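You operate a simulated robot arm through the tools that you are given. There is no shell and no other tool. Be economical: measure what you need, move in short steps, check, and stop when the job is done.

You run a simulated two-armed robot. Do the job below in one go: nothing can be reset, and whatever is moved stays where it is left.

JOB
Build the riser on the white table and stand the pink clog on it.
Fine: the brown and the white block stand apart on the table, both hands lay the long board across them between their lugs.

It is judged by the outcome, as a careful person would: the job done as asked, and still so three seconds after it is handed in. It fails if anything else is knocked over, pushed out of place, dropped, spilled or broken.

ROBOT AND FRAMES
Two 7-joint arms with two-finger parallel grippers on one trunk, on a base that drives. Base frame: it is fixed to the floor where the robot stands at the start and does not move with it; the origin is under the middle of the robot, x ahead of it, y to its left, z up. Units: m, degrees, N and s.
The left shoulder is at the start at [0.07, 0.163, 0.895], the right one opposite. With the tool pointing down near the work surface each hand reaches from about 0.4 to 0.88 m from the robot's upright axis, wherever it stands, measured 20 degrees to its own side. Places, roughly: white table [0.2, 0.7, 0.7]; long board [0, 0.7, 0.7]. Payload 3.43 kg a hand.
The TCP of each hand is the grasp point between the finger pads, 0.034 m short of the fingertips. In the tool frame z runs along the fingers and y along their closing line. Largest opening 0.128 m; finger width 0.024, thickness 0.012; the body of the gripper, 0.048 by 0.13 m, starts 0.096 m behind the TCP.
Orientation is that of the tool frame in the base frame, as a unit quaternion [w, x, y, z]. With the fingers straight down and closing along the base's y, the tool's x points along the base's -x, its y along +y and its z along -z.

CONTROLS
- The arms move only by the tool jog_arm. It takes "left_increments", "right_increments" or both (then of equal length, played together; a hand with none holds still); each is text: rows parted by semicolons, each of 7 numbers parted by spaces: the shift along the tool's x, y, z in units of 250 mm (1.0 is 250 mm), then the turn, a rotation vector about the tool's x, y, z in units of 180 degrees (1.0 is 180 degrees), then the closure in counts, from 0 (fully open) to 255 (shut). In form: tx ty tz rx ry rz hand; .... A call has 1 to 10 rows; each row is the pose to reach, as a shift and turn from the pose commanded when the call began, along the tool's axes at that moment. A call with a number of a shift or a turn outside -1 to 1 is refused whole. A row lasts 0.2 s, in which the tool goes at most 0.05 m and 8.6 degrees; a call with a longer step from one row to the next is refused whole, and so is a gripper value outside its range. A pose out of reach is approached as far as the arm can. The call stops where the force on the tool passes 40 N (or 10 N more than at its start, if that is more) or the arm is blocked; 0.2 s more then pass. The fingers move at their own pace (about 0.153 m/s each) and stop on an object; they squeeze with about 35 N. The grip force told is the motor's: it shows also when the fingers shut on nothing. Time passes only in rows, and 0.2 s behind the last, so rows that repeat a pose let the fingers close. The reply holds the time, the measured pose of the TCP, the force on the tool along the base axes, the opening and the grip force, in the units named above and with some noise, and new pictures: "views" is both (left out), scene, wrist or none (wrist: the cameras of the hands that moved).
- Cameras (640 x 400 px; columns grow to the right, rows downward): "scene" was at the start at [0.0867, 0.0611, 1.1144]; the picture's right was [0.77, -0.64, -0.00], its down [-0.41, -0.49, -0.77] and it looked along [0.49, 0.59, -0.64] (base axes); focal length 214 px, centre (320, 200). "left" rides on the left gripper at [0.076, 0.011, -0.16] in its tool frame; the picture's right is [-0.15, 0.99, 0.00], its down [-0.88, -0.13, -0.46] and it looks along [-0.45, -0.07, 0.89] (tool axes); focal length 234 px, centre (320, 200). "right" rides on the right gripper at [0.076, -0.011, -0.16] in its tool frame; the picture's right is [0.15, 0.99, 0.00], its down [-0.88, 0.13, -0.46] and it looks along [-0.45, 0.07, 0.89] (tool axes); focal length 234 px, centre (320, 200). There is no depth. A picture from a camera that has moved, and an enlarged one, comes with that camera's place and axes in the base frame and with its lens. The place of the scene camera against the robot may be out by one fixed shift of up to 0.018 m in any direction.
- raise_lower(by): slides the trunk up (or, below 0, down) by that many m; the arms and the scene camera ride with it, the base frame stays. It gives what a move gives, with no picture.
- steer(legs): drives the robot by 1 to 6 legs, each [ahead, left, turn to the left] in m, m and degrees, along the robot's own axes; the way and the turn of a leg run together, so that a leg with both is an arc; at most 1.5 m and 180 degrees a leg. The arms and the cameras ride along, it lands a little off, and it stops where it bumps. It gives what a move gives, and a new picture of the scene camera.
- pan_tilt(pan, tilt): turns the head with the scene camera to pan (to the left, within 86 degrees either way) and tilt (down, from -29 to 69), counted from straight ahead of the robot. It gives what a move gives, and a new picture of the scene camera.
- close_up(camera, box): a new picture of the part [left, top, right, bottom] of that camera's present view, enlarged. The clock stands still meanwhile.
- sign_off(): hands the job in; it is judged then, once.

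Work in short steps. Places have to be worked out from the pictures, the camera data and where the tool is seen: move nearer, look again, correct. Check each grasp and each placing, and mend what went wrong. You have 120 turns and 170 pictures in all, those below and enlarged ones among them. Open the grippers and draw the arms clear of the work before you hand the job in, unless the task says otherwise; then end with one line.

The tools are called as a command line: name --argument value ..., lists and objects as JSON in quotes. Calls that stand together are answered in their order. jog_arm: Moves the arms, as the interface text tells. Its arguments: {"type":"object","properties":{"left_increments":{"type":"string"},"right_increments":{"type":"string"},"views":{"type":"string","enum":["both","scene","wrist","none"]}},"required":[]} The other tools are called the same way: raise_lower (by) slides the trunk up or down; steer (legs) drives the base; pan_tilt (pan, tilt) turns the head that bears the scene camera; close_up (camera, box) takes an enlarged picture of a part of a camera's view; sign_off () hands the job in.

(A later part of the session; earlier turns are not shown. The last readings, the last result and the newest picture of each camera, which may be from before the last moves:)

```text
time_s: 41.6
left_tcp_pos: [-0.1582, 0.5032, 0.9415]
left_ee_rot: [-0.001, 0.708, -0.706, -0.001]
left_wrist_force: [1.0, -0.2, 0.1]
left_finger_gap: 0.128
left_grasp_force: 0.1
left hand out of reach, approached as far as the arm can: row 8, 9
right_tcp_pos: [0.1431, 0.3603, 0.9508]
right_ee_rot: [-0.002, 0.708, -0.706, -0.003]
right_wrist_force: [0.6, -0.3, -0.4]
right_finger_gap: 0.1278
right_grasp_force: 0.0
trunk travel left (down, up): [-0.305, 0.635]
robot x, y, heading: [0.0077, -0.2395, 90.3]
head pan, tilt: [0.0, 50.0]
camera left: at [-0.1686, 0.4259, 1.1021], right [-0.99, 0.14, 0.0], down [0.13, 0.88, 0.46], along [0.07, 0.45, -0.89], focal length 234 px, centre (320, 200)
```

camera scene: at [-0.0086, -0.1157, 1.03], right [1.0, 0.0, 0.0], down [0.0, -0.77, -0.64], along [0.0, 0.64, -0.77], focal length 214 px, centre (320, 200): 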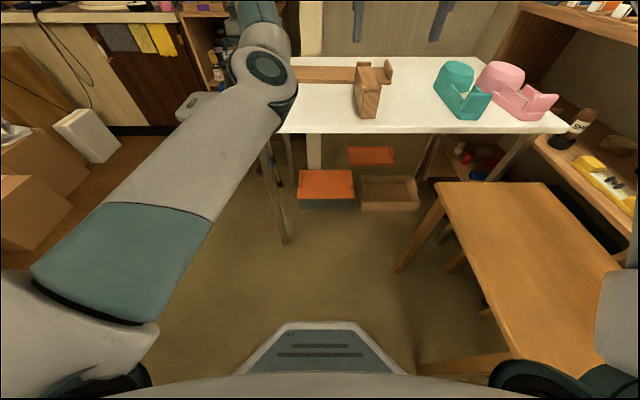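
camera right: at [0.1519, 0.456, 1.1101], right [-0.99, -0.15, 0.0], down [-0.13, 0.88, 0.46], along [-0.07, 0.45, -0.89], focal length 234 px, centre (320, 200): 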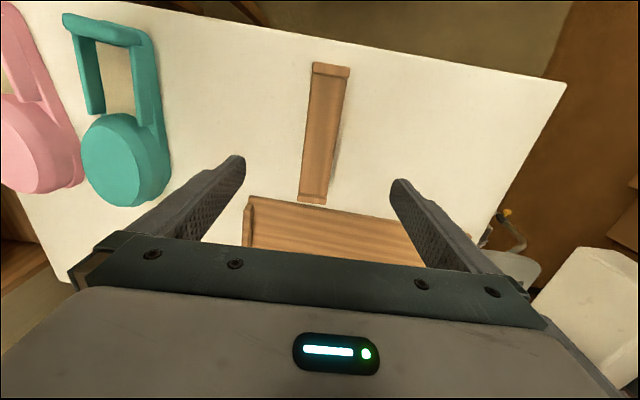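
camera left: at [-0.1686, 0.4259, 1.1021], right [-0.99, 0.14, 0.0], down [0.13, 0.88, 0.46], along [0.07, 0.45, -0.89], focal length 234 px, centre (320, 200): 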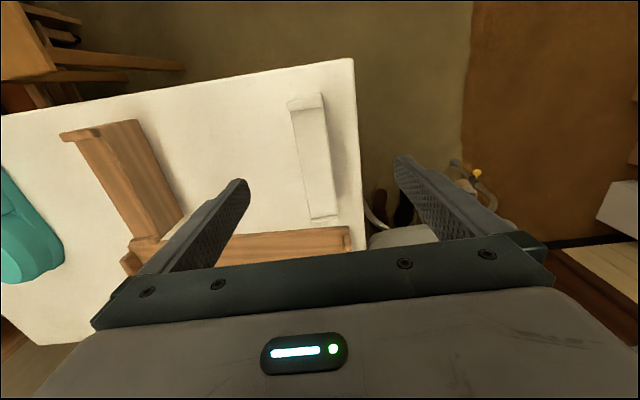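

Both blocks stand apart. I drive ahead so that both hands hang over the board's ends and take pictures there.

steer --legs '[[0.215, 0, 0]]'

jog_arm --left_increments "0 0 0 0 0 0 0; 0.0 0.06 0 0 0 0 0; 0.0 0.12 0 0 0 0 0; 0.0 0.12 0 0 0 0 0; 0.0 0.12 0 0 0 0 0" --right_increments "-0.1 -0.1 0 0 0 0 0; -0.25 -0.2 0 0 0 0 0; -0.4 -0.3 0 0 0 0 0; -0.5 -0.38 0 0 0 0 0; -0.56 -0.38 0 0 0 0 0" --views "both"

```text
time_s: 43.2
left_tcp_pos: [-0.1608, 0.7169, 0.9385]
left_ee_rot: [0.0, 0.709, -0.705, 0.0]
left_wrist_force: [-0.2, -0.1, -0.8]
left_finger_gap: 0.1281
left_grasp_force: 0.1
right_tcp_pos: [0.1429, 0.5765, 0.9487]
right_ee_rot: [0.0, 0.709, -0.705, -0.001]
right_wrist_force: [0.9, 0.8, 0.1]
right_finger_gap: 0.128
right_grasp_force: 0.1
trunk travel left (down, up): [-0.305, 0.635]
robot x, y, heading: [0.0075, -0.0288, 90.3]
head pan, tilt: [0.0, 50.0]
camera scene: at [-0.0095, 0.0971, 1.0299], right [1.0, 0.0, 0.0], down [0.0, -0.77, -0.64], along [0.0, 0.64, -0.77], focal length 214 px, centre (320, 200)
```

scene: 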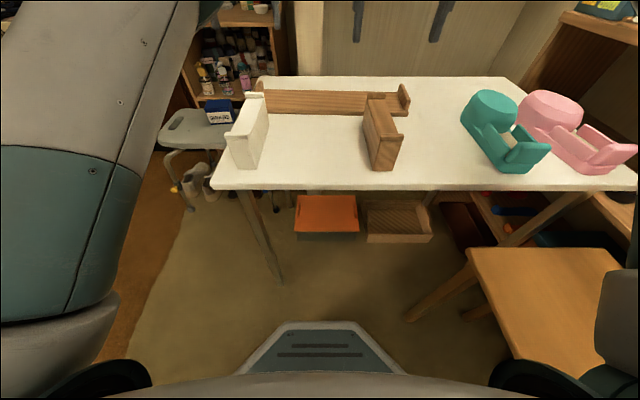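

```text
time_s: 44.4
left_tcp_pos: [-0.191, 0.7172, 0.9386]
left_ee_rot: [0.0, 0.709, -0.705, 0.001]
left_wrist_force: [-1.5, 0.5, 0.2]
left_finger_gap: 0.128
left_grasp_force: 0.0
right_tcp_pos: [0.2369, 0.7163, 0.9483]
right_ee_rot: [0.0, 0.709, -0.705, -0.002]
right_wrist_force: [-1.0, 0.6, 0.8]
right_finger_gap: 0.128
right_grasp_force: 0.0
trunk travel left (down, up): [-0.305, 0.635]
robot x, y, heading: [0.0068, -0.0245, 90.3]
head pan, tilt: [0.0, 50.0]
camera scene: at [-0.0103, 0.0964, 1.03], right [1.0, 0.0, 0.0], down [0.0, -0.77, -0.64], along [0.0, 0.64, -0.77], focal length 214 px, centre (320, 200)
camera right: at [0.2483, 0.6395, 1.1092], right [-0.99, -0.15, 0.0], down [-0.14, 0.88, 0.46], along [-0.07, 0.45, -0.89], focal length 234 px, centre (320, 200)
camera left: at [-0.2014, 0.6409, 1.0993], right [-0.99, 0.14, 0.0], down [0.12, 0.88, 0.46], along [0.07, 0.45, -0.89], focal length 234 px, centre (320, 200)
```

scene: 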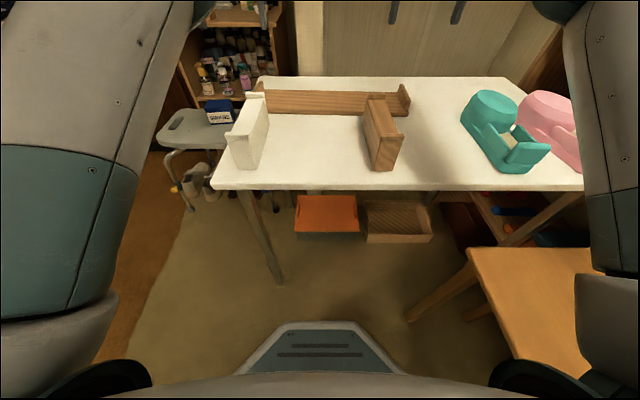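
right: 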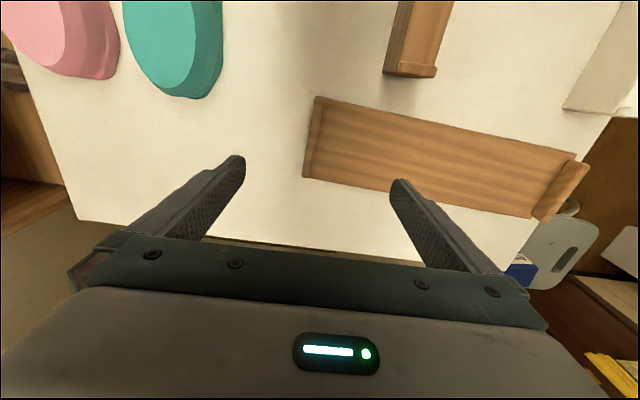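
left: 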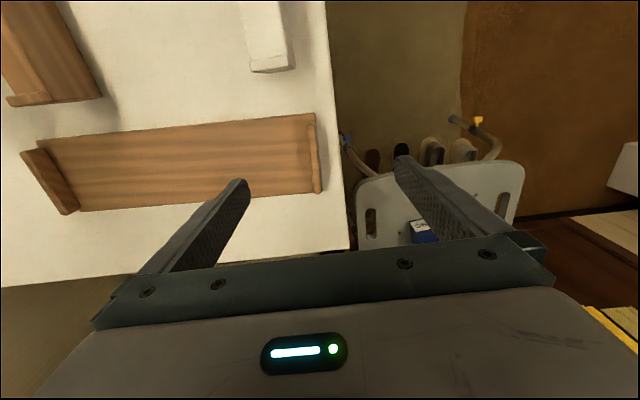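

Board: about 0.44 × 0.123 m, centre (0.032, 0.734), turned about −3°, lugs at x≈−0.176 and 0.243. I turn both hands by 3°, centre them over the lugs and come down for a closer look.

jog_arm --left_increments "-0.04 -0.02 0.12 0 0 0.006 0; -0.08 -0.04 0.24 0 0 0.011 0; -0.112 -0.06 0.34 0 0 0.0167 0; -0.112 -0.06 0.394 0 0 0.0167 0" --right_increments "-0.01 -0.01 0.12 0 0 0.006 0; -0.02 -0.02 0.24 0 0 0.011 0; -0.029 -0.022 0.36 0 0 0.0167 0; -0.029 -0.022 0.433 0 0 0.0167 0" --views "wrist"

```text
time_s: 45.4
left_tcp_pos: [-0.1771, 0.7455, 0.8419]
left_ee_rot: [0.0, -0.69, 0.724, 0.001]
left_wrist_force: [0.4, -0.3, -0.2]
left_finger_gap: 0.1279
left_grasp_force: 0.2
right_tcp_pos: [0.2399, 0.7231, 0.8408]
right_ee_rot: [0.002, -0.689, 0.725, 0.003]
right_wrist_force: [-1.0, -0.5, -0.3]
right_finger_gap: 0.128
right_grasp_force: 0.1
trunk travel left (down, up): [-0.305, 0.635]
robot x, y, heading: [0.0115, -0.0255, 90.7]
head pan, tilt: [0.0, 50.0]
camera right: at [0.2496, 0.6464, 1.0007], right [-1.0, -0.1, 0.0], down [-0.09, 0.88, 0.46], along [-0.05, 0.46, -0.89], focal length 234 px, centre (320, 200)
camera left: at [-0.1904, 0.6699, 1.0016], right [-0.98, 0.19, 0.0], down [0.17, 0.87, 0.46], along [0.09, 0.45, -0.89], focal length 234 px, centre (320, 200)
```

right: 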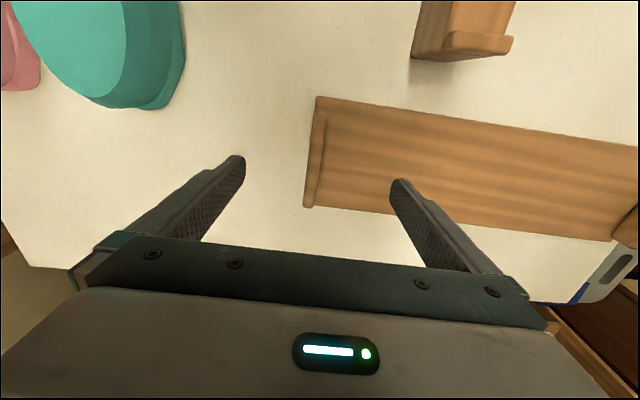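
left: 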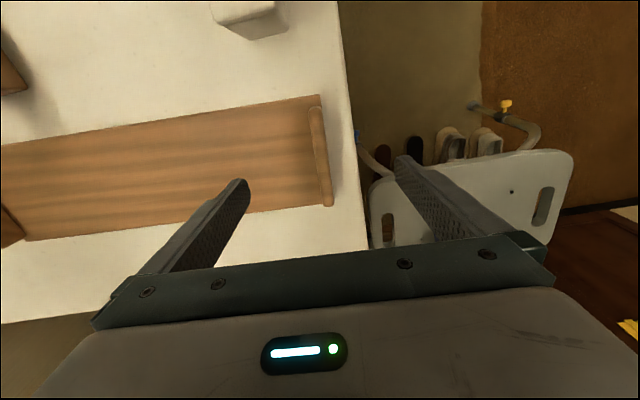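

Lug centres refined to (−0.1745, 0.751) and (0.2455, 0.7275). I correct and descend to fingertip height ≈0.74.

jog_arm --left_increments "-0.02 -0.009 0.12 0 0 0 0; -0.02 -0.009 0.22 0 0 0 0; -0.02 -0.009 0.264 0 0 0 0" --right_increments "-0.017 -0.02 0.12 0 0 0 0; -0.017 -0.02 0.22 0 0 0 0; -0.017 -0.02 0.264 0 0 0 0" --views "both"

```text
time_s: 46.2
left_tcp_pos: [-0.1739, 0.7518, 0.7731]
left_ee_rot: [-0.001, -0.69, 0.724, 0.0]
left_wrist_force: [-0.3, -0.9, -0.3]
left_finger_gap: 0.1281
left_grasp_force: 0.1
right_tcp_pos: [0.2445, 0.729, 0.7719]
right_ee_rot: [0.0, -0.69, 0.724, 0.001]
right_wrist_force: [-0.5, 0.0, -0.7]
right_finger_gap: 0.1282
right_grasp_force: 0.1
trunk travel left (down, up): [-0.305, 0.635]
robot x, y, heading: [0.0065, -0.0279, 90.0]
head pan, tilt: [0.0, 50.0]
camera scene: at [-0.0092, 0.097, 1.03], right [1.0, 0.0, 0.0], down [0.0, -0.77, -0.64], along [0.0, 0.64, -0.77], focal length 214 px, centre (320, 200)
camera right: at [0.2544, 0.6514, 0.9329], right [-1.0, -0.1, 0.0], down [-0.09, 0.88, 0.46], along [-0.05, 0.46, -0.89], focal length 234 px, centre (320, 200)
camera left: at [-0.1879, 0.676, 0.934], right [-0.98, 0.19, 0.0], down [0.17, 0.87, 0.46], along [0.09, 0.45, -0.89], focal length 234 px, centre (320, 200)
```

scene: 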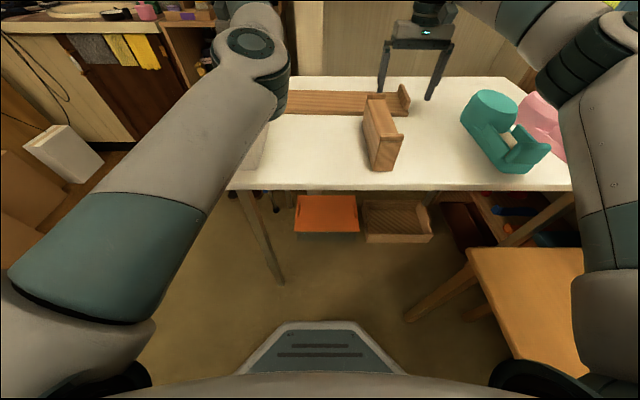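
right: 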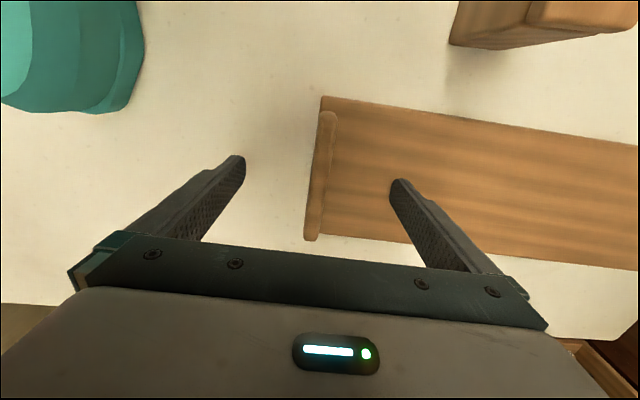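
left: 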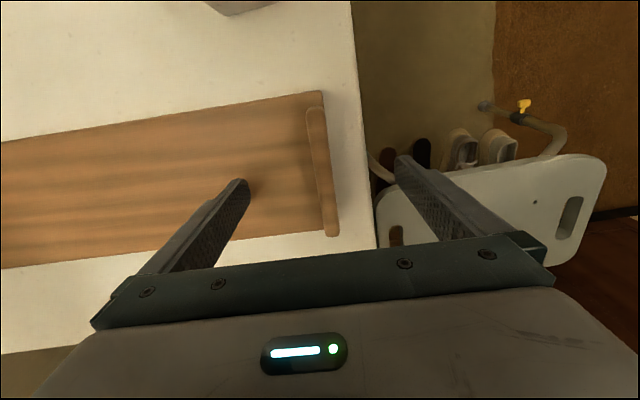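

Lugs sit centred between the fingers. I feel downward for the plate top in small steps with both hands.

jog_arm --left_increments "0 0 0.016 0 0 0 0; 0 0 0.03 0 0 0 0; 0 0 0.03 0 0 0 0" --right_increments "0 0 0.016 0 0 0 0; 0 0 0.03 0 0 0 0; 0 0 0.03 0 0 0 0" --views "none"

jog_arm --left_increments "0 0 0.01 0 0 0 0; 0 0 0.02 0 0 0 0; 0 0 0.02 0 0 0 0" --right_increments "0 0 0.01 0 0 0 0; 0 0 0.02 0 0 0 0; 0 0 0.02 0 0 0 0" --views "none"

```text
time_s: 47.0
left_tcp_pos: [-0.1741, 0.7504, 0.7679]
left_ee_rot: [0.001, -0.69, 0.723, 0.0]
left_wrist_force: [0.8, -0.5, 1.7]
left_finger_gap: 0.128
left_grasp_force: 0.1
right_tcp_pos: [0.2465, 0.7269, 0.767]
right_ee_rot: [0.0, -0.69, 0.724, 0.002]
right_wrist_force: [0.4, 2.0, 5.4]
right_finger_gap: 0.1277
right_grasp_force: 0.0
trunk travel left (down, up): [-0.305, 0.635]
robot x, y, heading: [0.0076, -0.0287, 90.2]
head pan, tilt: [0.0, 50.0]
```

```text
time_s: 47.8
left_tcp_pos: [-0.1738, 0.7481, 0.7685]
left_ee_rot: [0.004, -0.691, 0.723, 0.003]
left_wrist_force: [1.3, 12.6, 26.9]
left_finger_gap: 0.128
left_grasp_force: 0.1
right_tcp_pos: [0.2466, 0.7255, 0.7674]
right_ee_rot: [0.002, -0.69, 0.724, 0.006]
right_wrist_force: [1.5, 10.2, 28.8]
right_finger_gap: 0.1277
right_grasp_force: 0.1
trunk travel left (down, up): [-0.305, 0.635]
robot x, y, heading: [0.0087, -0.0251, 90.4]
head pan, tilt: [0.0, 50.0]
```

Plate top is felt at fingertip z≈0.733. I rise about 1–2 mm above it and close both hands on the lugs.

jog_arm --left_increments "0 0 -0.032 0 0 0 0; 0 0 -0.032 0 0 0 130; 0 0 -0.032 0 0 0 200; 0 0 -0.032 0 0 0 255; 0 0 -0.032 0 0 0 255; 0 0 -0.032 0 0 0 255; 0 0 -0.032 0 0 0 255" --right_increments "0 0 -0.032 0 0 0 0; 0 0 -0.032 0 0 0 130; 0 0 -0.032 0 0 0 200; 0 0 -0.032 0 0 0 255; 0 0 -0.032 0 0 0 255; 0 0 -0.032 0 0 0 255; 0 0 -0.032 0 0 0 255" --views "wrist"

```text
time_s: 49.4
left_tcp_pos: [-0.1752, 0.7503, 0.7701]
left_ee_rot: [-0.001, -0.692, 0.722, 0.002]
left_wrist_force: [-32.6, 2.6, -0.1]
left_finger_gap: 0.0139
left_grasp_force: 35.3
right_tcp_pos: [0.2499, 0.7278, 0.7705]
right_ee_rot: [0.002, -0.689, 0.725, 0.0]
right_wrist_force: [33.9, -2.5, 0.1]
right_finger_gap: 0.0134
right_grasp_force: 34.9
trunk travel left (down, up): [-0.305, 0.635]
robot x, y, heading: [0.0096, -0.0266, 90.4]
head pan, tilt: [0.0, 50.0]
camera right: at [0.2569, 0.6506, 0.9303], right [-1.0, -0.09, 0.0], down [-0.08, 0.89, 0.46], along [-0.04, 0.45, -0.89], focal length 234 px, centre (320, 200)
camera left: at [-0.1894, 0.6744, 0.9304], right [-0.98, 0.19, 0.0], down [0.17, 0.87, 0.46], along [0.08, 0.45, -0.89], focal length 234 px, centre (320, 200)
```

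right: 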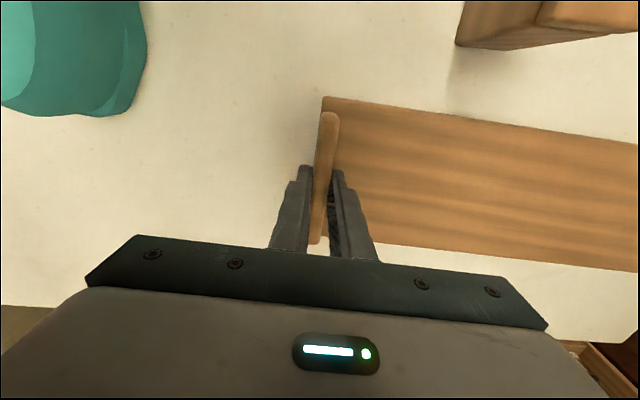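
left: 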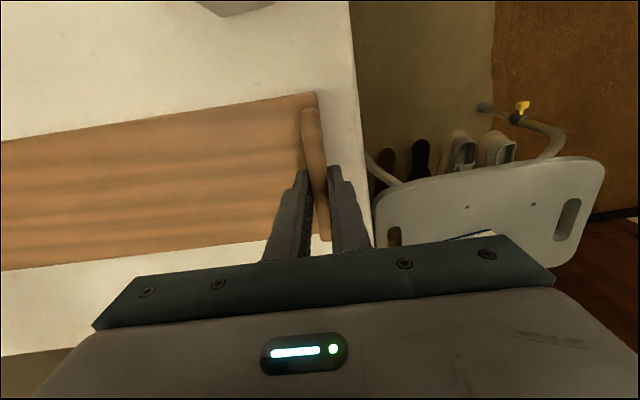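

Both lugs are gripped (13.5 mm). The hands squeeze inward against each other with ~33 N, so I relax them outward slightly.

jog_arm --left_increments "0 0.006 0 0 0 0 255; 0 0.01 0 0 0 0 255; 0 0.01 0 0 0 0 255" --right_increments "0 -0.006 0 0 0 0 255; 0 -0.012 0 0 0 0 255; 0 -0.012 0 0 0 0 255" --views "none"

```text
time_s: 50.2
left_tcp_pos: [-0.1764, 0.7497, 0.7698]
left_ee_rot: [0.001, -0.691, 0.723, 0.0]
left_wrist_force: [-19.8, 2.1, -0.1]
left_finger_gap: 0.014
left_grasp_force: 35.3
right_tcp_pos: [0.2486, 0.726, 0.7704]
right_ee_rot: [0.001, -0.69, 0.724, 0.002]
right_wrist_force: [18.7, -2.1, 0.6]
right_finger_gap: 0.0136
right_grasp_force: 34.9
trunk travel left (down, up): [-0.305, 0.635]
robot x, y, heading: [0.0061, -0.0294, 90.2]
head pan, tilt: [0.0, 50.0]
```

jog_arm --left_increments "0 0.007 0 0 0 0 255; 0 0.014 0 0 0 0 255; 0 0.014 0 0 0 0 255" --right_increments "0 -0.007 0 0 0 0 255; 0 -0.014 0 0 0 0 255; 0 -0.014 0 0 0 0 255" --views "none"

raise_lower --by 0.15

jog_arm --left_increments "0 0 0 0 0 0 255" --right_increments "0 0 0 0 0 0 255" --views "both"

```text
time_s: 51.0
left_tcp_pos: [-0.1765, 0.7499, 0.7688]
left_ee_rot: [0.001, -0.687, 0.726, -0.002]
left_wrist_force: [21.3, -0.5, -0.3]
left_finger_gap: 0.0138
left_grasp_force: 35.1
right_tcp_pos: [0.2501, 0.727, 0.7707]
right_ee_rot: [-0.001, -0.692, 0.722, 0.004]
right_wrist_force: [-22.2, 0.2, -0.9]
right_finger_gap: 0.0138
right_grasp_force: 35.2
trunk travel left (down, up): [-0.305, 0.635]
robot x, y, heading: [0.0119, -0.0257, 90.2]
head pan, tilt: [0.0, 50.0]
```

```text
time_s: 51.7
left_tcp_pos: [-0.1752, 0.7488, 0.8063]
left_ee_rot: [0.001, -0.688, 0.725, -0.003]
left_wrist_force: [2.5, 0.8, -1.8]
left_finger_gap: 0.0138
left_grasp_force: 35.3
right_tcp_pos: [0.2502, 0.7262, 0.8072]
right_ee_rot: [-0.001, -0.692, 0.722, 0.004]
right_wrist_force: [-2.1, -0.1, -3.9]
right_finger_gap: 0.0136
right_grasp_force: 34.9
trunk travel left (down, up): [-0.342, 0.598]
robot x, y, heading: [0.0098, -0.0304, 90.1]
head pan, tilt: [0.0, 50.0]
stopped: the force on the tool passed its limit (the readings are from after the stop); the commanded pose is now the measured one
```

```text
time_s: 52.1
left_tcp_pos: [-0.1754, 0.7488, 0.8062]
left_ee_rot: [0.001, -0.688, 0.726, -0.002]
left_wrist_force: [3.0, 0.9, -1.2]
left_finger_gap: 0.0135
left_grasp_force: 35.0
right_tcp_pos: [0.2498, 0.7258, 0.8083]
right_ee_rot: [-0.001, -0.692, 0.722, 0.003]
right_wrist_force: [-1.9, -1.0, -3.9]
right_finger_gap: 0.0135
right_grasp_force: 35.3
trunk travel left (down, up): [-0.342, 0.598]
robot x, y, heading: [0.0104, -0.0262, 90.3]
head pan, tilt: [0.0, 50.0]
camera scene: at [-0.0095, 0.0964, 1.0667], right [1.0, 0.0, 0.0], down [0.0, -0.77, -0.64], along [0.0, 0.64, -0.77], focal length 214 px, centre (320, 200)
camera right: at [0.26, 0.6497, 0.9672], right [-0.99, -0.11, 0.01], down [-0.09, 0.88, 0.46], along [-0.05, 0.46, -0.89], focal length 234 px, centre (320, 200)
camera left: at [-0.1909, 0.6743, 0.9667], right [-0.98, 0.2, -0.01], down [0.17, 0.87, 0.46], along [0.1, 0.45, -0.89], focal length 234 px, centre (320, 200)
```

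scene: 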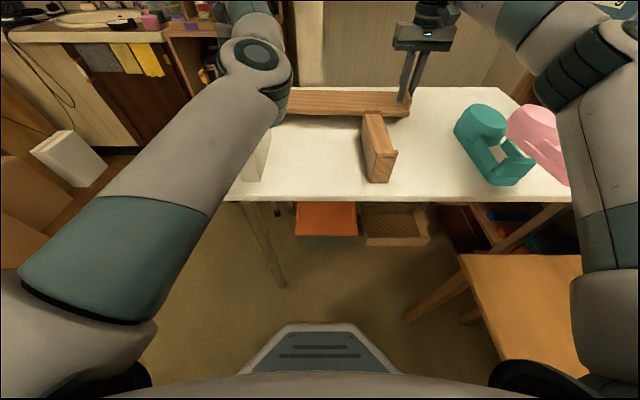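
right: 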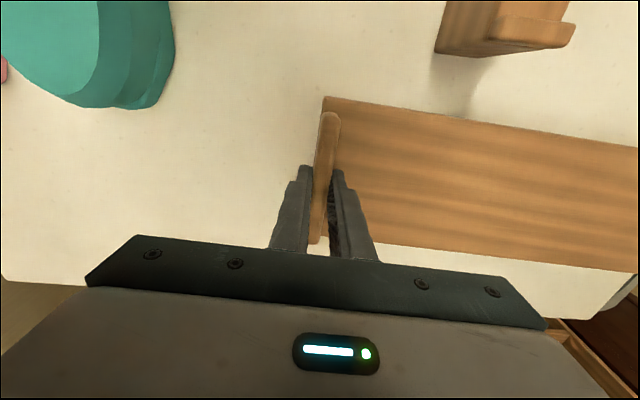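
left: 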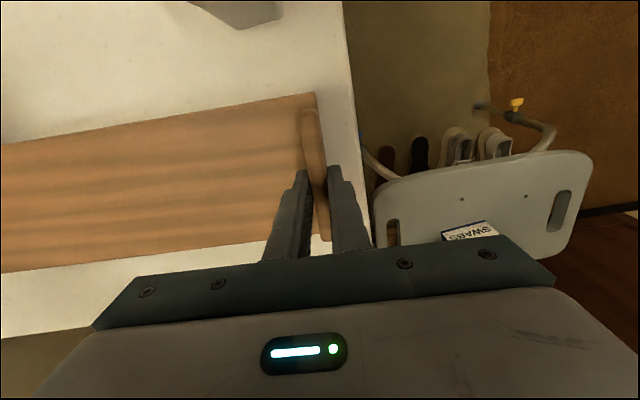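

The board is lifted and the inner force has gone. I raise it further so it clears the blocks.

raise_lower --by 0.12

```text
time_s: 53.6
left_tcp_pos: [-0.1752, 0.7495, 0.9246]
left_ee_rot: [0.001, -0.688, 0.726, -0.002]
left_wrist_force: [3.4, -0.1, -1.0]
left_finger_gap: 0.0137
left_grasp_force: 35.4
right_tcp_pos: [0.2491, 0.7283, 0.9265]
right_ee_rot: [-0.002, -0.693, 0.721, 0.004]
right_wrist_force: [-4.9, -0.1, -3.5]
right_finger_gap: 0.0136
right_grasp_force: 34.8
trunk travel left (down, up): [-0.462, 0.478]
robot x, y, heading: [0.0106, -0.0229, 90.2]
head pan, tilt: [0.0, 50.0]
```

Board midpoint is (0.037, 0.739), turned −2.9°. I turn the base left by 2.9° and drive back and slightly left so the board comes over the blocks, centred at (−0.005, 0.536).

steer --legs '[[0, 0, 2.9], [-0.203, 0.015, 0]]'

jog_arm --left_increments "0 0 0 0 0 0 255" --right_increments "0 0 0 0 0 0 255" --views "wrist"

```text
time_s: 55.7
left_tcp_pos: [-0.2197, 0.5342, 0.927]
left_ee_rot: [0.001, -0.707, 0.707, -0.003]
left_wrist_force: [5.2, 0.7, -1.2]
left_finger_gap: 0.0136
left_grasp_force: 34.9
right_tcp_pos: [0.2068, 0.5347, 0.9272]
right_ee_rot: [0.002, 0.71, -0.704, -0.004]
right_wrist_force: [-4.4, -1.6, -2.6]
right_finger_gap: 0.0135
right_grasp_force: 35.6
trunk travel left (down, up): [-0.462, 0.478]
robot x, y, heading: [0.0046, -0.2296, 93.2]
head pan, tilt: [0.0, 50.0]
camera scene: at [-0.0196, -0.1079, 1.1867], right [1.0, 0.06, 0.0], down [0.04, -0.76, -0.64], along [-0.04, 0.64, -0.77], focal length 214 px, centre (320, 200)
```

scene: 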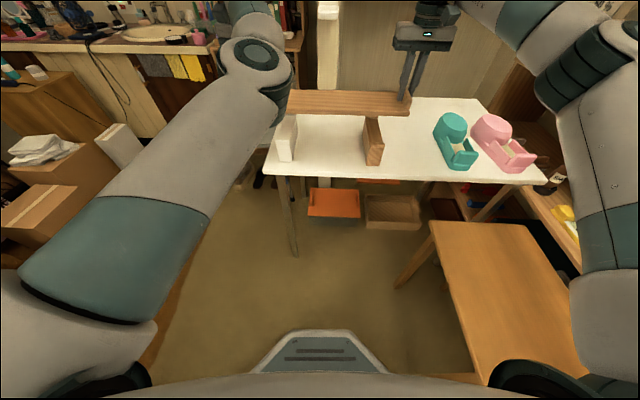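

```text
time_s: 56.1
left_tcp_pos: [-0.2194, 0.5361, 0.9251]
left_ee_rot: [-0.002, 0.707, -0.707, 0.002]
left_wrist_force: [1.8, 1.1, -2.1]
left_finger_gap: 0.0137
left_grasp_force: 34.8
right_tcp_pos: [0.2073, 0.5354, 0.9273]
right_ee_rot: [0.002, 0.711, -0.703, -0.002]
right_wrist_force: [-1.8, -1.0, -3.2]
right_finger_gap: 0.0137
right_grasp_force: 35.1
trunk travel left (down, up): [-0.462, 0.478]
robot x, y, heading: [0.0044, -0.2284, 92.9]
head pan, tilt: [0.0, 50.0]
camera right: at [0.2205, 0.4589, 1.0864], right [-0.99, -0.16, 0.01], down [-0.14, 0.88, 0.46], along [-0.08, 0.45, -0.89], focal length 234 px, centre (320, 200)
camera left: at [-0.231, 0.4596, 1.0861], right [-0.99, 0.15, -0.01], down [0.13, 0.88, 0.45], along [0.07, 0.45, -0.89], focal length 234 px, centre (320, 200)
```

right: 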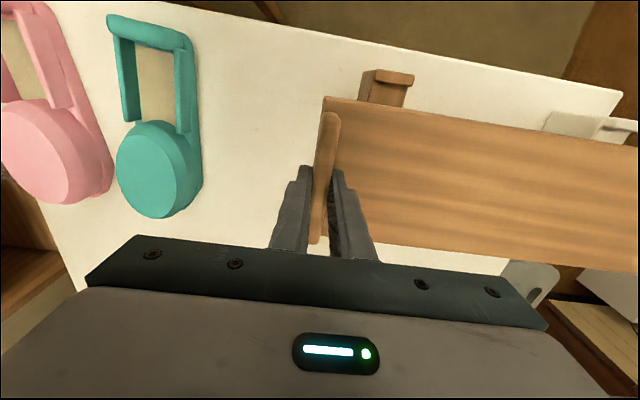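
left: 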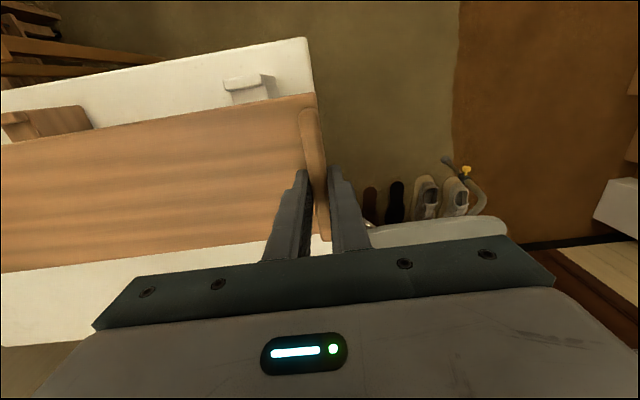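

The board is aligned over the blocks (mid −0.006, 0.536; no tilt). I lower by trunk 0.055 and look.

raise_lower --by -0.055

close_up --camera "scene" --box '[240, 70, 440, 195]'

close_up --camera "right" --box '[240, 20, 640, 270]'

close_up --camera "left" --box '[0, 20, 400, 270]'

```text
time_s: 57.0
left_tcp_pos: [-0.22, 0.5348, 0.8717]
left_ee_rot: [0.001, -0.706, 0.708, -0.003]
left_wrist_force: [3.2, 0.8, -1.4]
left_finger_gap: 0.0137
left_grasp_force: 35.2
right_tcp_pos: [0.207, 0.5348, 0.8724]
right_ee_rot: [0.002, 0.712, -0.703, -0.004]
right_wrist_force: [-1.6, -0.8, -3.2]
right_finger_gap: 0.0135
right_grasp_force: 34.8
trunk travel left (down, up): [-0.407, 0.533]
robot x, y, heading: [0.0031, -0.2323, 93.3]
head pan, tilt: [0.0, 50.0]
```

```text
3.20 times, centred on (340, 132) of scene
camera zoom: at [-0.0197, -0.1077, 1.1317], right [1.0, 0.06, 0.0], down [0.04, -0.77, -0.64], along [-0.04, 0.64, -0.77], focal length 686 px, centre (256, 416)
```

zoom: 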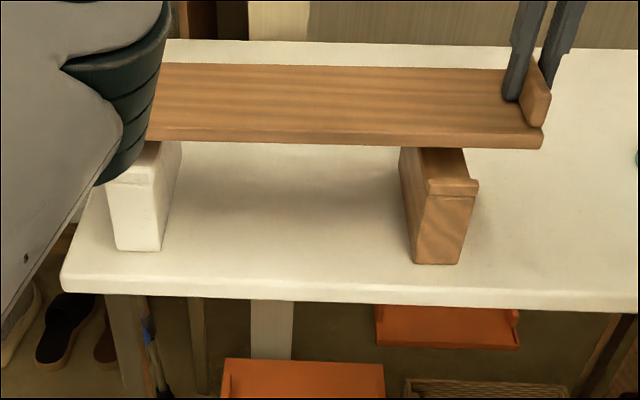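

```text
1.60 times, centred on (440, 145) of right
camera zoom: at [0.2204, 0.4581, 1.0324], right [-0.99, -0.16, 0.01], down [-0.14, 0.88, 0.46], along [-0.08, 0.45, -0.89], focal length 375 px, centre (128, 288)
```

zoom: 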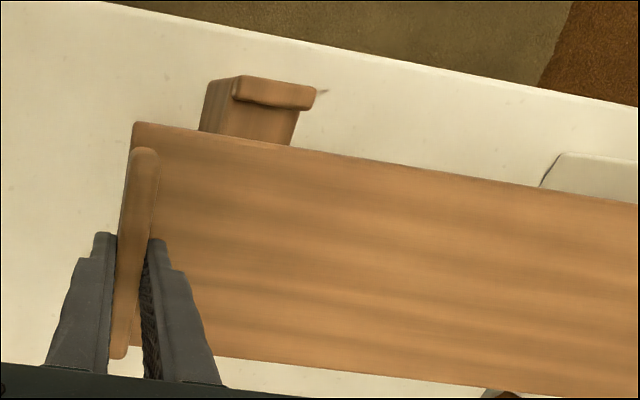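

```text
1.60 times, centred on (200, 145) of left
camera zoom: at [-0.2312, 0.4588, 1.0319], right [-0.99, 0.15, -0.01], down [0.13, 0.88, 0.46], along [0.07, 0.45, -0.89], focal length 375 px, centre (512, 288)
```

zoom: 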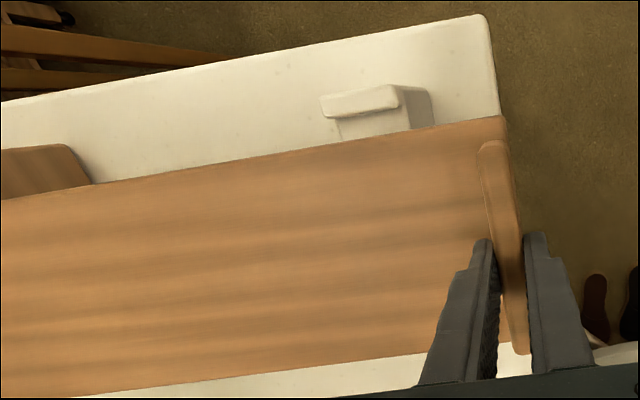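

Board hovers with ~1.5 cm clearance to the lugs on both sides. I lower by the trunk another 0.03.

raise_lower --by -0.03

close_up --camera "scene" --box '[240, 70, 440, 195]'

```text
time_s: 57.8
left_tcp_pos: [-0.2204, 0.5337, 0.8436]
left_ee_rot: [-0.001, 0.708, -0.707, 0.001]
left_wrist_force: [2.8, 1.6, 9.1]
left_finger_gap: 0.0136
left_grasp_force: 34.9
right_tcp_pos: [0.2062, 0.5337, 0.8441]
right_ee_rot: [0.002, 0.711, -0.703, -0.004]
right_wrist_force: [-2.8, -0.3, 2.1]
right_finger_gap: 0.0136
right_grasp_force: 35.2
trunk travel left (down, up): [-0.377, 0.563]
robot x, y, heading: [0.0037, -0.2314, 93.2]
head pan, tilt: [0.0, 50.0]
```

```text
3.20 times, centred on (340, 132) of scene
camera zoom: at [-0.0195, -0.1086, 1.102], right [1.0, 0.06, 0.0], down [0.04, -0.76, -0.64], along [-0.04, 0.64, -0.77], focal length 686 px, centre (256, 416)
```

zoom: 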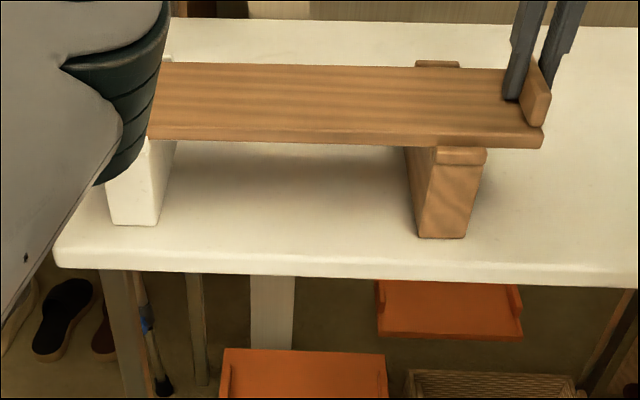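

It touches: forces turned upward, and the brown block's lugs show in front of and behind the board. I settle it gently by a few mm.

jog_arm --left_increments "0 0 0.006 0 0 0 255; 0 0 0.01 0 0 0 255" --right_increments "0 0 0.006 0 0 0 255; 0 0 0.012 0 0 0 255" --views "wrist"

```text
time_s: 58.4
left_tcp_pos: [-0.2193, 0.5326, 0.8435]
left_ee_rot: [-0.003, 0.707, -0.707, 0.0]
left_wrist_force: [1.4, 11.1, 23.6]
left_finger_gap: 0.0136
left_grasp_force: 35.2
right_tcp_pos: [0.2068, 0.5335, 0.8437]
right_ee_rot: [-0.001, 0.71, -0.704, -0.007]
right_wrist_force: [-1.3, 8.6, 21.2]
right_finger_gap: 0.0138
right_grasp_force: 35.1
trunk travel left (down, up): [-0.377, 0.563]
robot x, y, heading: [0.0054, -0.227, 93.4]
head pan, tilt: [0.0, 50.0]
camera right: at [0.2208, 0.4558, 1.0027], right [-0.99, -0.16, 0.01], down [-0.14, 0.87, 0.47], along [-0.08, 0.46, -0.88], focal length 234 px, centre (320, 200)
camera left: at [-0.231, 0.4562, 1.0028], right [-0.99, 0.15, 0.0], down [0.13, 0.88, 0.46], along [0.07, 0.46, -0.89], focal length 234 px, centre (320, 200)
```

right: 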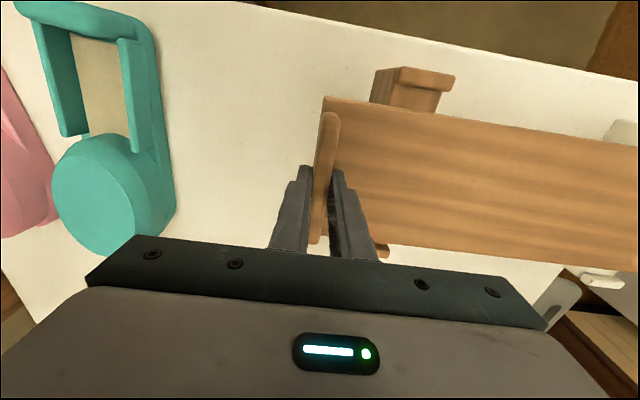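
left: 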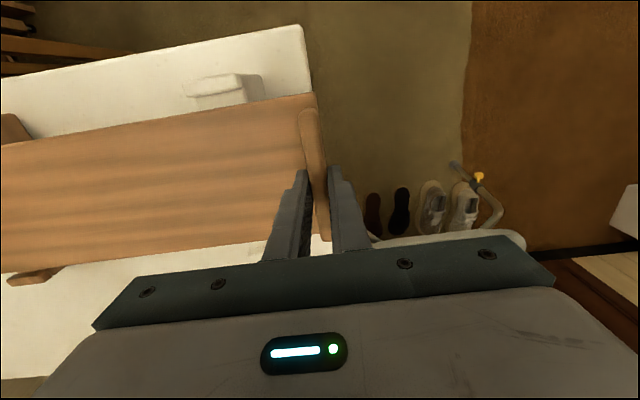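

Seated level. I ease off, open both hands together, and rise with them.

jog_arm --left_increments "0 0 -0.012 0 0 0 255; 0 0 -0.012 0 0 0 190; 0 0 -0.012 0 0 0 120; 0 0 -0.012 0 0 0 60; 0 0 -0.012 0 0 0 60; 0 0 -0.1 0 0 0 60; 0 0 -0.22 0 0 0 0; 0 0 -0.36 0 0 0 0" --right_increments "0 0 -0.012 0 0 0 255; 0 0 -0.012 0 0 0 190; 0 0 -0.012 0 0 0 120; 0 0 -0.012 0 0 0 60; 0 0 -0.012 0 0 0 60; 0 0 -0.1 0 0 0 60; 0 0 -0.22 0 0 0 0; 0 0 -0.36 0 0 0 0" --views "both"

```text
time_s: 60.2
left_tcp_pos: [-0.2201, 0.5321, 0.9309]
left_ee_rot: [0.002, -0.707, 0.707, -0.003]
left_wrist_force: [0.2, -1.2, 0.3]
left_finger_gap: 0.128
left_grasp_force: 0.0
right_tcp_pos: [0.2069, 0.5322, 0.9319]
right_ee_rot: [0.001, 0.711, -0.703, -0.006]
right_wrist_force: [-0.6, -0.5, 0.7]
right_finger_gap: 0.1277
right_grasp_force: 0.0
trunk travel left (down, up): [-0.377, 0.563]
robot x, y, heading: [0.0039, -0.2272, 93.5]
head pan, tilt: [0.0, 50.0]
camera scene: at [-0.0207, -0.1094, 1.1018], right [1.0, 0.06, 0.0], down [0.04, -0.76, -0.64], along [-0.04, 0.64, -0.77], focal length 214 px, centre (320, 200)
camera right: at [0.2203, 0.4561, 1.0918], right [-0.99, -0.16, 0.01], down [-0.14, 0.88, 0.46], along [-0.08, 0.46, -0.89], focal length 234 px, centre (320, 200)
camera left: at [-0.232, 0.4562, 1.0918], right [-0.99, 0.15, -0.01], down [0.13, 0.88, 0.46], along [0.07, 0.45, -0.89], focal length 234 px, centre (320, 200)
```

scene: 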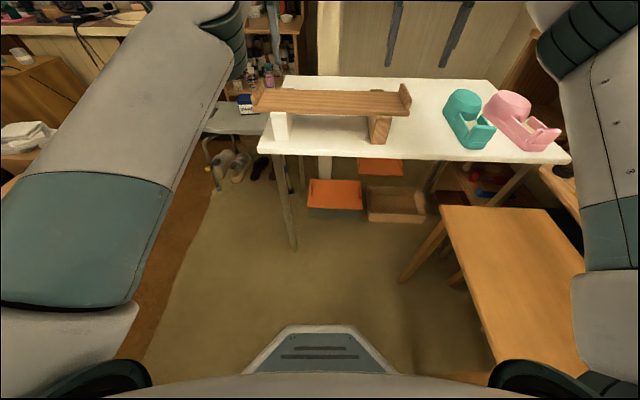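
right: 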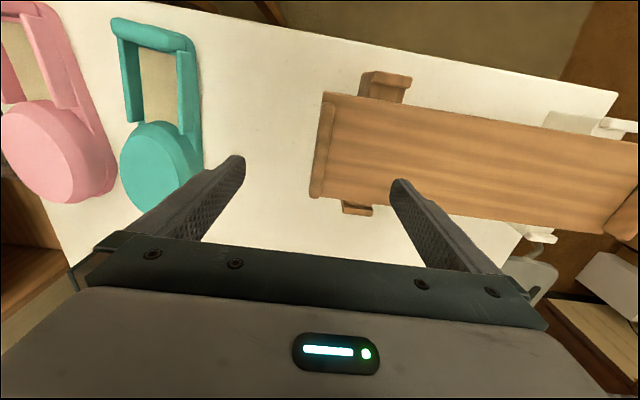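
left: 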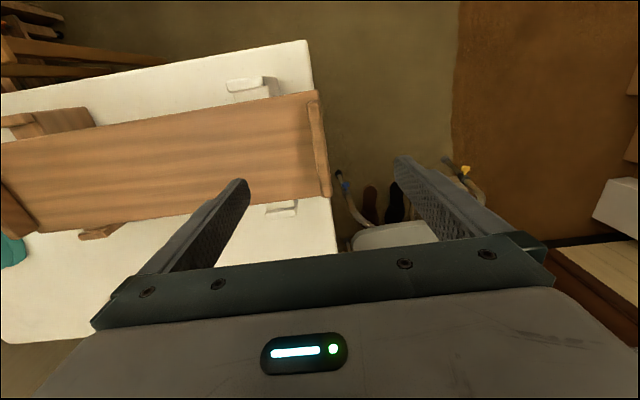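

The riser stands: board across both blocks, between their lugs. For the pink clog I turn the base right by 33° and drive nearer, so the right hand hangs above it.

steer --legs '[[0, 0, -33], [0.27, 0.145, 0]]'

jog_arm --right_increments "0 0 0 0 0 0 0" --views "wrist"

```text
time_s: 63.8
left_tcp_pos: [0.2313, 0.8375, 0.93]
left_ee_rot: [0.001, -0.48, 0.877, -0.002]
left_wrist_force: [0.4, -0.2, -1.0]
left_finger_gap: 0.128
left_grasp_force: 0.0
right_tcp_pos: [0.5926, 0.6097, 0.9292]
right_ee_rot: [0.0, -0.485, 0.874, 0.003]
right_wrist_force: [0.0, 0.0, -0.3]
right_finger_gap: 0.1278
right_grasp_force: 0.2
trunk travel left (down, up): [-0.377, 0.563]
robot x, y, heading: [0.0093, 0.074, 60.9]
head pan, tilt: [0.0, 50.0]
camera scene: at [0.0534, 0.1791, 1.1016], right [0.87, -0.49, 0.0], down [-0.38, -0.67, -0.64], along [0.31, 0.56, -0.77], focal length 214 px, centre (320, 200)
```

scene: 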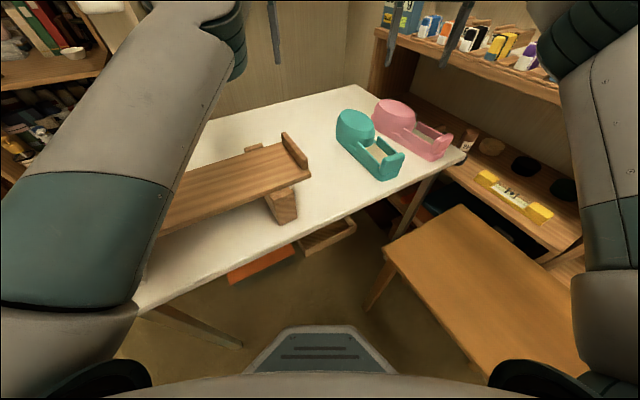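

```text
time_s: 64.2
left_tcp_pos: [0.2308, 0.837, 0.9305]
left_ee_rot: [0.001, -0.481, 0.877, -0.003]
left_wrist_force: [-0.1, 0.2, 1.4]
left_finger_gap: 0.1283
left_grasp_force: 0.1
right_tcp_pos: [0.5912, 0.6071, 0.9303]
right_ee_rot: [0.0, -0.486, 0.874, 0.004]
right_wrist_force: [-0.4, 0.1, 1.3]
right_finger_gap: 0.1278
right_grasp_force: 0.1
trunk travel left (down, up): [-0.377, 0.563]
robot x, y, heading: [0.0112, 0.07, 60.8]
head pan, tilt: [0.0, 50.0]
camera right: at [0.562, 0.5359, 1.0902], right [-0.92, 0.4, 0.01], down [0.36, 0.81, 0.46], along [0.18, 0.42, -0.89], focal length 234 px, centre (320, 200)
```

right: 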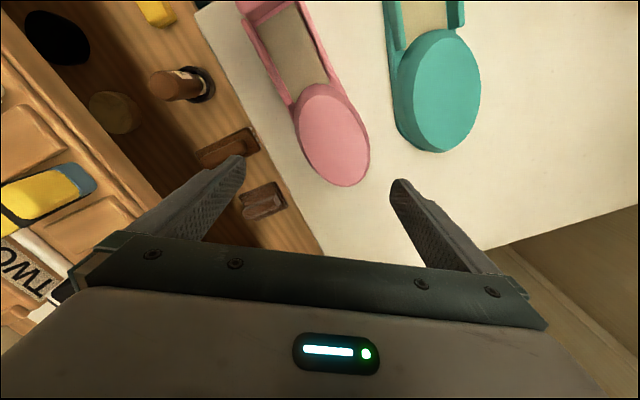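

I look closely at the clog's shape.

close_up --camera "scene" --box '[320, 80, 480, 180]'

close_up --camera "right" --box '[200, 0, 520, 200]'

```text
4.00 times, centred on (400, 130) of scene
camera zoom: at [0.0533, 0.1785, 1.1017], right [0.87, -0.49, 0.0], down [-0.38, -0.67, -0.64], along [0.31, 0.56, -0.77], focal length 858 px, centre (0, 480)
```

zoom: 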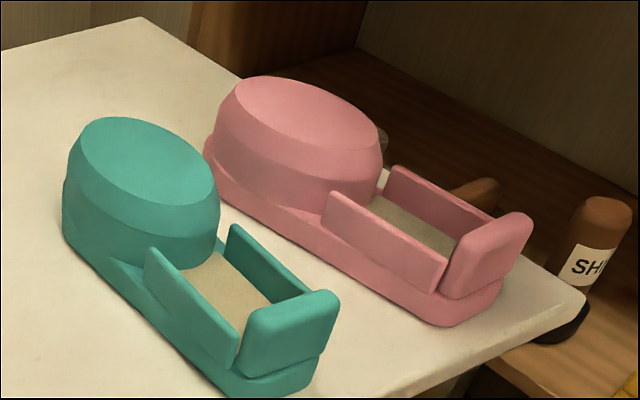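

```text
2.00 times, centred on (360, 100) of right
camera zoom: at [0.562, 0.5359, 1.0902], right [-0.92, 0.4, 0.01], down [0.36, 0.81, 0.46], along [0.18, 0.42, -0.89], focal length 468 px, centre (240, 400)
```

zoom: 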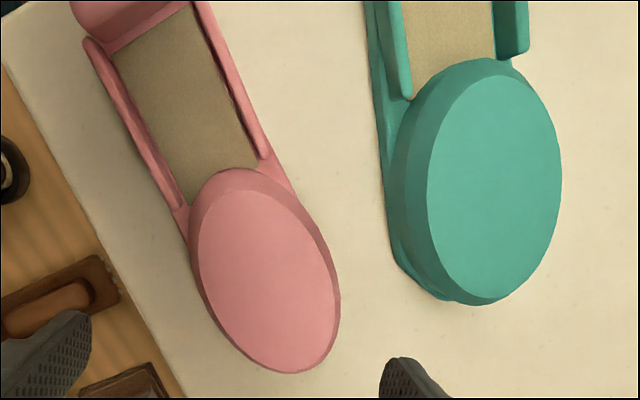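

The clog's toe cap is about 0.085 m wide, centred at (0.573, 0.61), top z≈0.78, with its axis near y. I turn the right hand ~36° to close across the cap and come lower.

jog_arm --right_increments "0.011 0.01 0.06 0 0 -0.04 0; 0.022 0.02 0.12 0 0 -0.08 0; 0.033 0.03 0.18 0 0 -0.12 0; 0.044 0.04 0.24 0 0 -0.16 0; 0.055 0.051 0.32 0 0 -0.198 0" --views "both"

```text
time_s: 65.4
left_tcp_pos: [0.2309, 0.8369, 0.9314]
left_ee_rot: [0.001, -0.479, 0.878, -0.003]
left_wrist_force: [0.2, 0.6, 0.0]
left_finger_gap: 0.1282
left_grasp_force: 0.1
right_tcp_pos: [0.5756, 0.603, 0.8689]
right_ee_rot: [0.001, -0.688, 0.726, 0.003]
right_wrist_force: [0.4, -0.1, -0.2]
right_finger_gap: 0.128
right_grasp_force: 0.0
right hand out of reach, approached as far as the arm can: row 5
trunk travel left (down, up): [-0.377, 0.563]
robot x, y, heading: [0.0089, 0.0719, 60.6]
head pan, tilt: [0.0, 50.0]
camera scene: at [0.0531, 0.1784, 1.1017], right [0.87, -0.49, 0.0], down [-0.38, -0.67, -0.64], along [0.31, 0.56, -0.77], focal length 214 px, centre (320, 200)
camera right: at [0.5844, 0.5252, 1.0297], right [-1.0, -0.09, 0.0], down [-0.08, 0.88, 0.46], along [-0.05, 0.46, -0.89], focal length 234 px, centre (320, 200)
```

scene: 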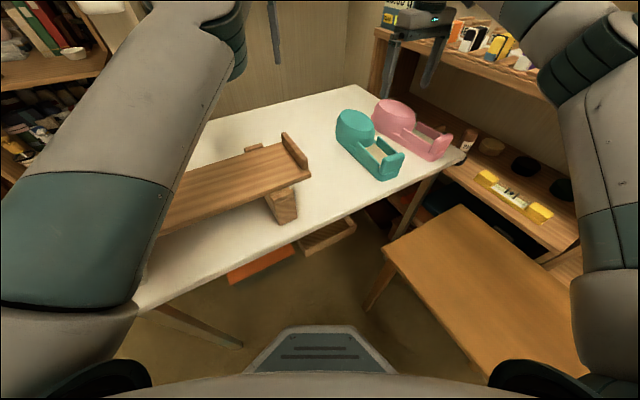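
right: 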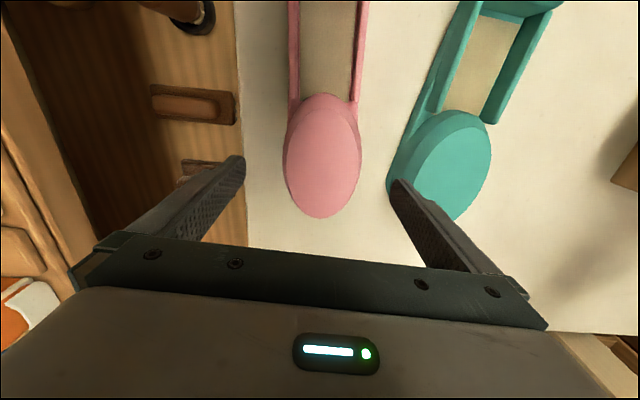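

The hand is nearly centred; I partly close to keep clear of the teal clog and try to go further down with the arm.

jog_arm --right_increments "0 0.01 0.06 0 0 0 45; 0 0.01 0.12 0 0 0 45; 0 0.01 0.18 0 0 0 45; 0 0.01 0.18 0 0 0 45" --views "wrist"

```text
time_s: 66.4
left_tcp_pos: [0.2316, 0.8367, 0.931]
left_ee_rot: [0.001, -0.479, 0.878, -0.003]
left_wrist_force: [-0.2, -0.4, -0.9]
left_finger_gap: 0.1282
left_grasp_force: 0.1
right_tcp_pos: [0.5734, 0.6059, 0.8255]
right_ee_rot: [0.002, -0.688, 0.726, 0.004]
right_wrist_force: [0.7, 0.3, -1.0]
right_finger_gap: 0.1057
right_grasp_force: 0.0
trunk travel left (down, up): [-0.377, 0.563]
robot x, y, heading: [0.0077, 0.0722, 60.6]
head pan, tilt: [0.0, 50.0]
camera right: at [0.582, 0.5269, 0.9846], right [-1.0, -0.09, 0.0], down [-0.08, 0.88, 0.46], along [-0.05, 0.46, -0.89], focal length 234 px, centre (320, 200)
```

right: 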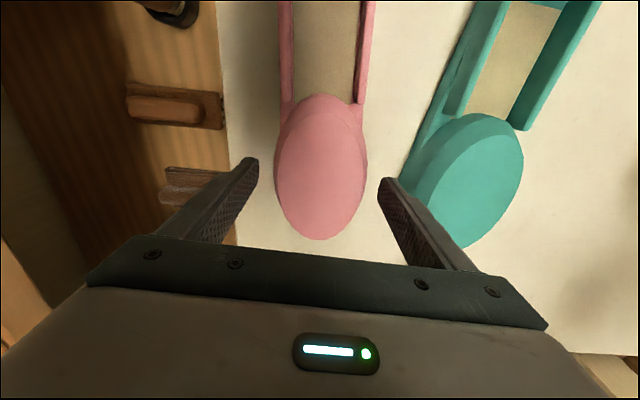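

Centred with ~1 cm each side. I descend to TCP z≈0.767.

jog_arm --right_increments "0.02 0.004 0.08 0 0 0 45; 0.02 0.004 0.16 0 0 0 45; 0.02 0.004 0.232 0 0 0 45; 0.02 0.004 0.232 0 0 0 45" --views "both"

```text
time_s: 67.4
left_tcp_pos: [0.2315, 0.8368, 0.931]
left_ee_rot: [0.001, -0.479, 0.878, -0.003]
left_wrist_force: [-0.1, -0.3, -0.7]
left_finger_gap: 0.1279
left_grasp_force: 0.0
right_tcp_pos: [0.5714, 0.6018, 0.7667]
right_ee_rot: [0.001, -0.687, 0.727, 0.005]
right_wrist_force: [0.3, -0.3, 0.2]
right_finger_gap: 0.1055
right_grasp_force: 0.1
trunk travel left (down, up): [-0.377, 0.563]
robot x, y, heading: [0.009, 0.0718, 60.9]
head pan, tilt: [0.0, 50.0]
camera scene: at [0.0531, 0.1784, 1.1017], right [0.87, -0.49, 0.0], down [-0.38, -0.67, -0.64], along [0.31, 0.56, -0.77], focal length 214 px, centre (320, 200)
camera right: at [0.5809, 0.5233, 0.9274], right [-1.0, -0.09, 0.0], down [-0.08, 0.88, 0.46], along [-0.04, 0.46, -0.89], focal length 234 px, centre (320, 200)
```

scene: 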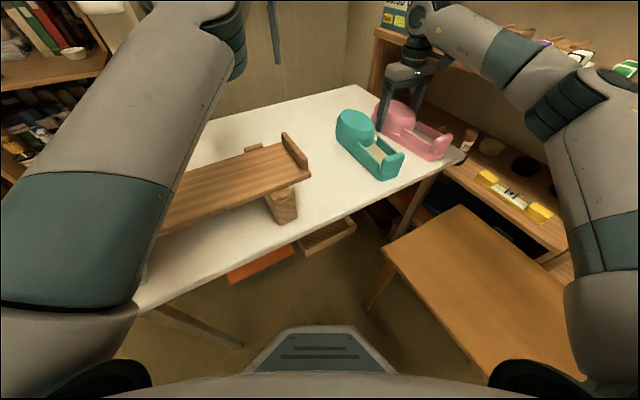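
right: 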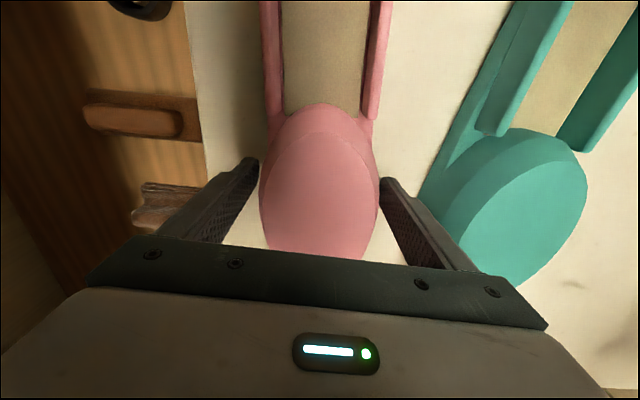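

The cap sits between the fingers; I close on it.

jog_arm --right_increments "0 0 0 0 0 0 120; 0 0 0 0 0 0 200; 0 0 0 0 0 0 255; 0 0 0 0 0 0 255" --views "wrist"

```text
time_s: 68.4
left_tcp_pos: [0.2316, 0.8365, 0.9298]
left_ee_rot: [0.0, -0.48, 0.878, -0.002]
left_wrist_force: [0.0, 0.5, 0.2]
left_finger_gap: 0.1279
left_grasp_force: 0.1
right_tcp_pos: [0.5722, 0.6013, 0.767]
right_ee_rot: [0.002, -0.687, 0.727, 0.003]
right_wrist_force: [0.2, -0.5, -0.8]
right_finger_gap: 0.0908
right_grasp_force: 35.3
trunk travel left (down, up): [-0.377, 0.563]
robot x, y, heading: [0.0088, 0.0702, 60.7]
head pan, tilt: [0.0, 50.0]
camera right: at [0.581, 0.5234, 0.9273], right [-1.0, -0.09, 0.0], down [-0.08, 0.88, 0.46], along [-0.05, 0.46, -0.89], focal length 234 px, centre (320, 200)
```

right: 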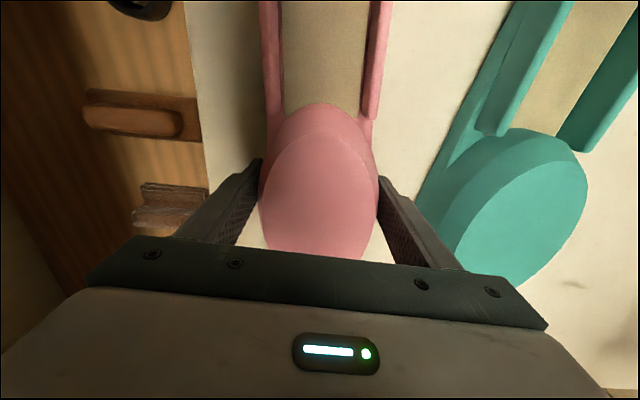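

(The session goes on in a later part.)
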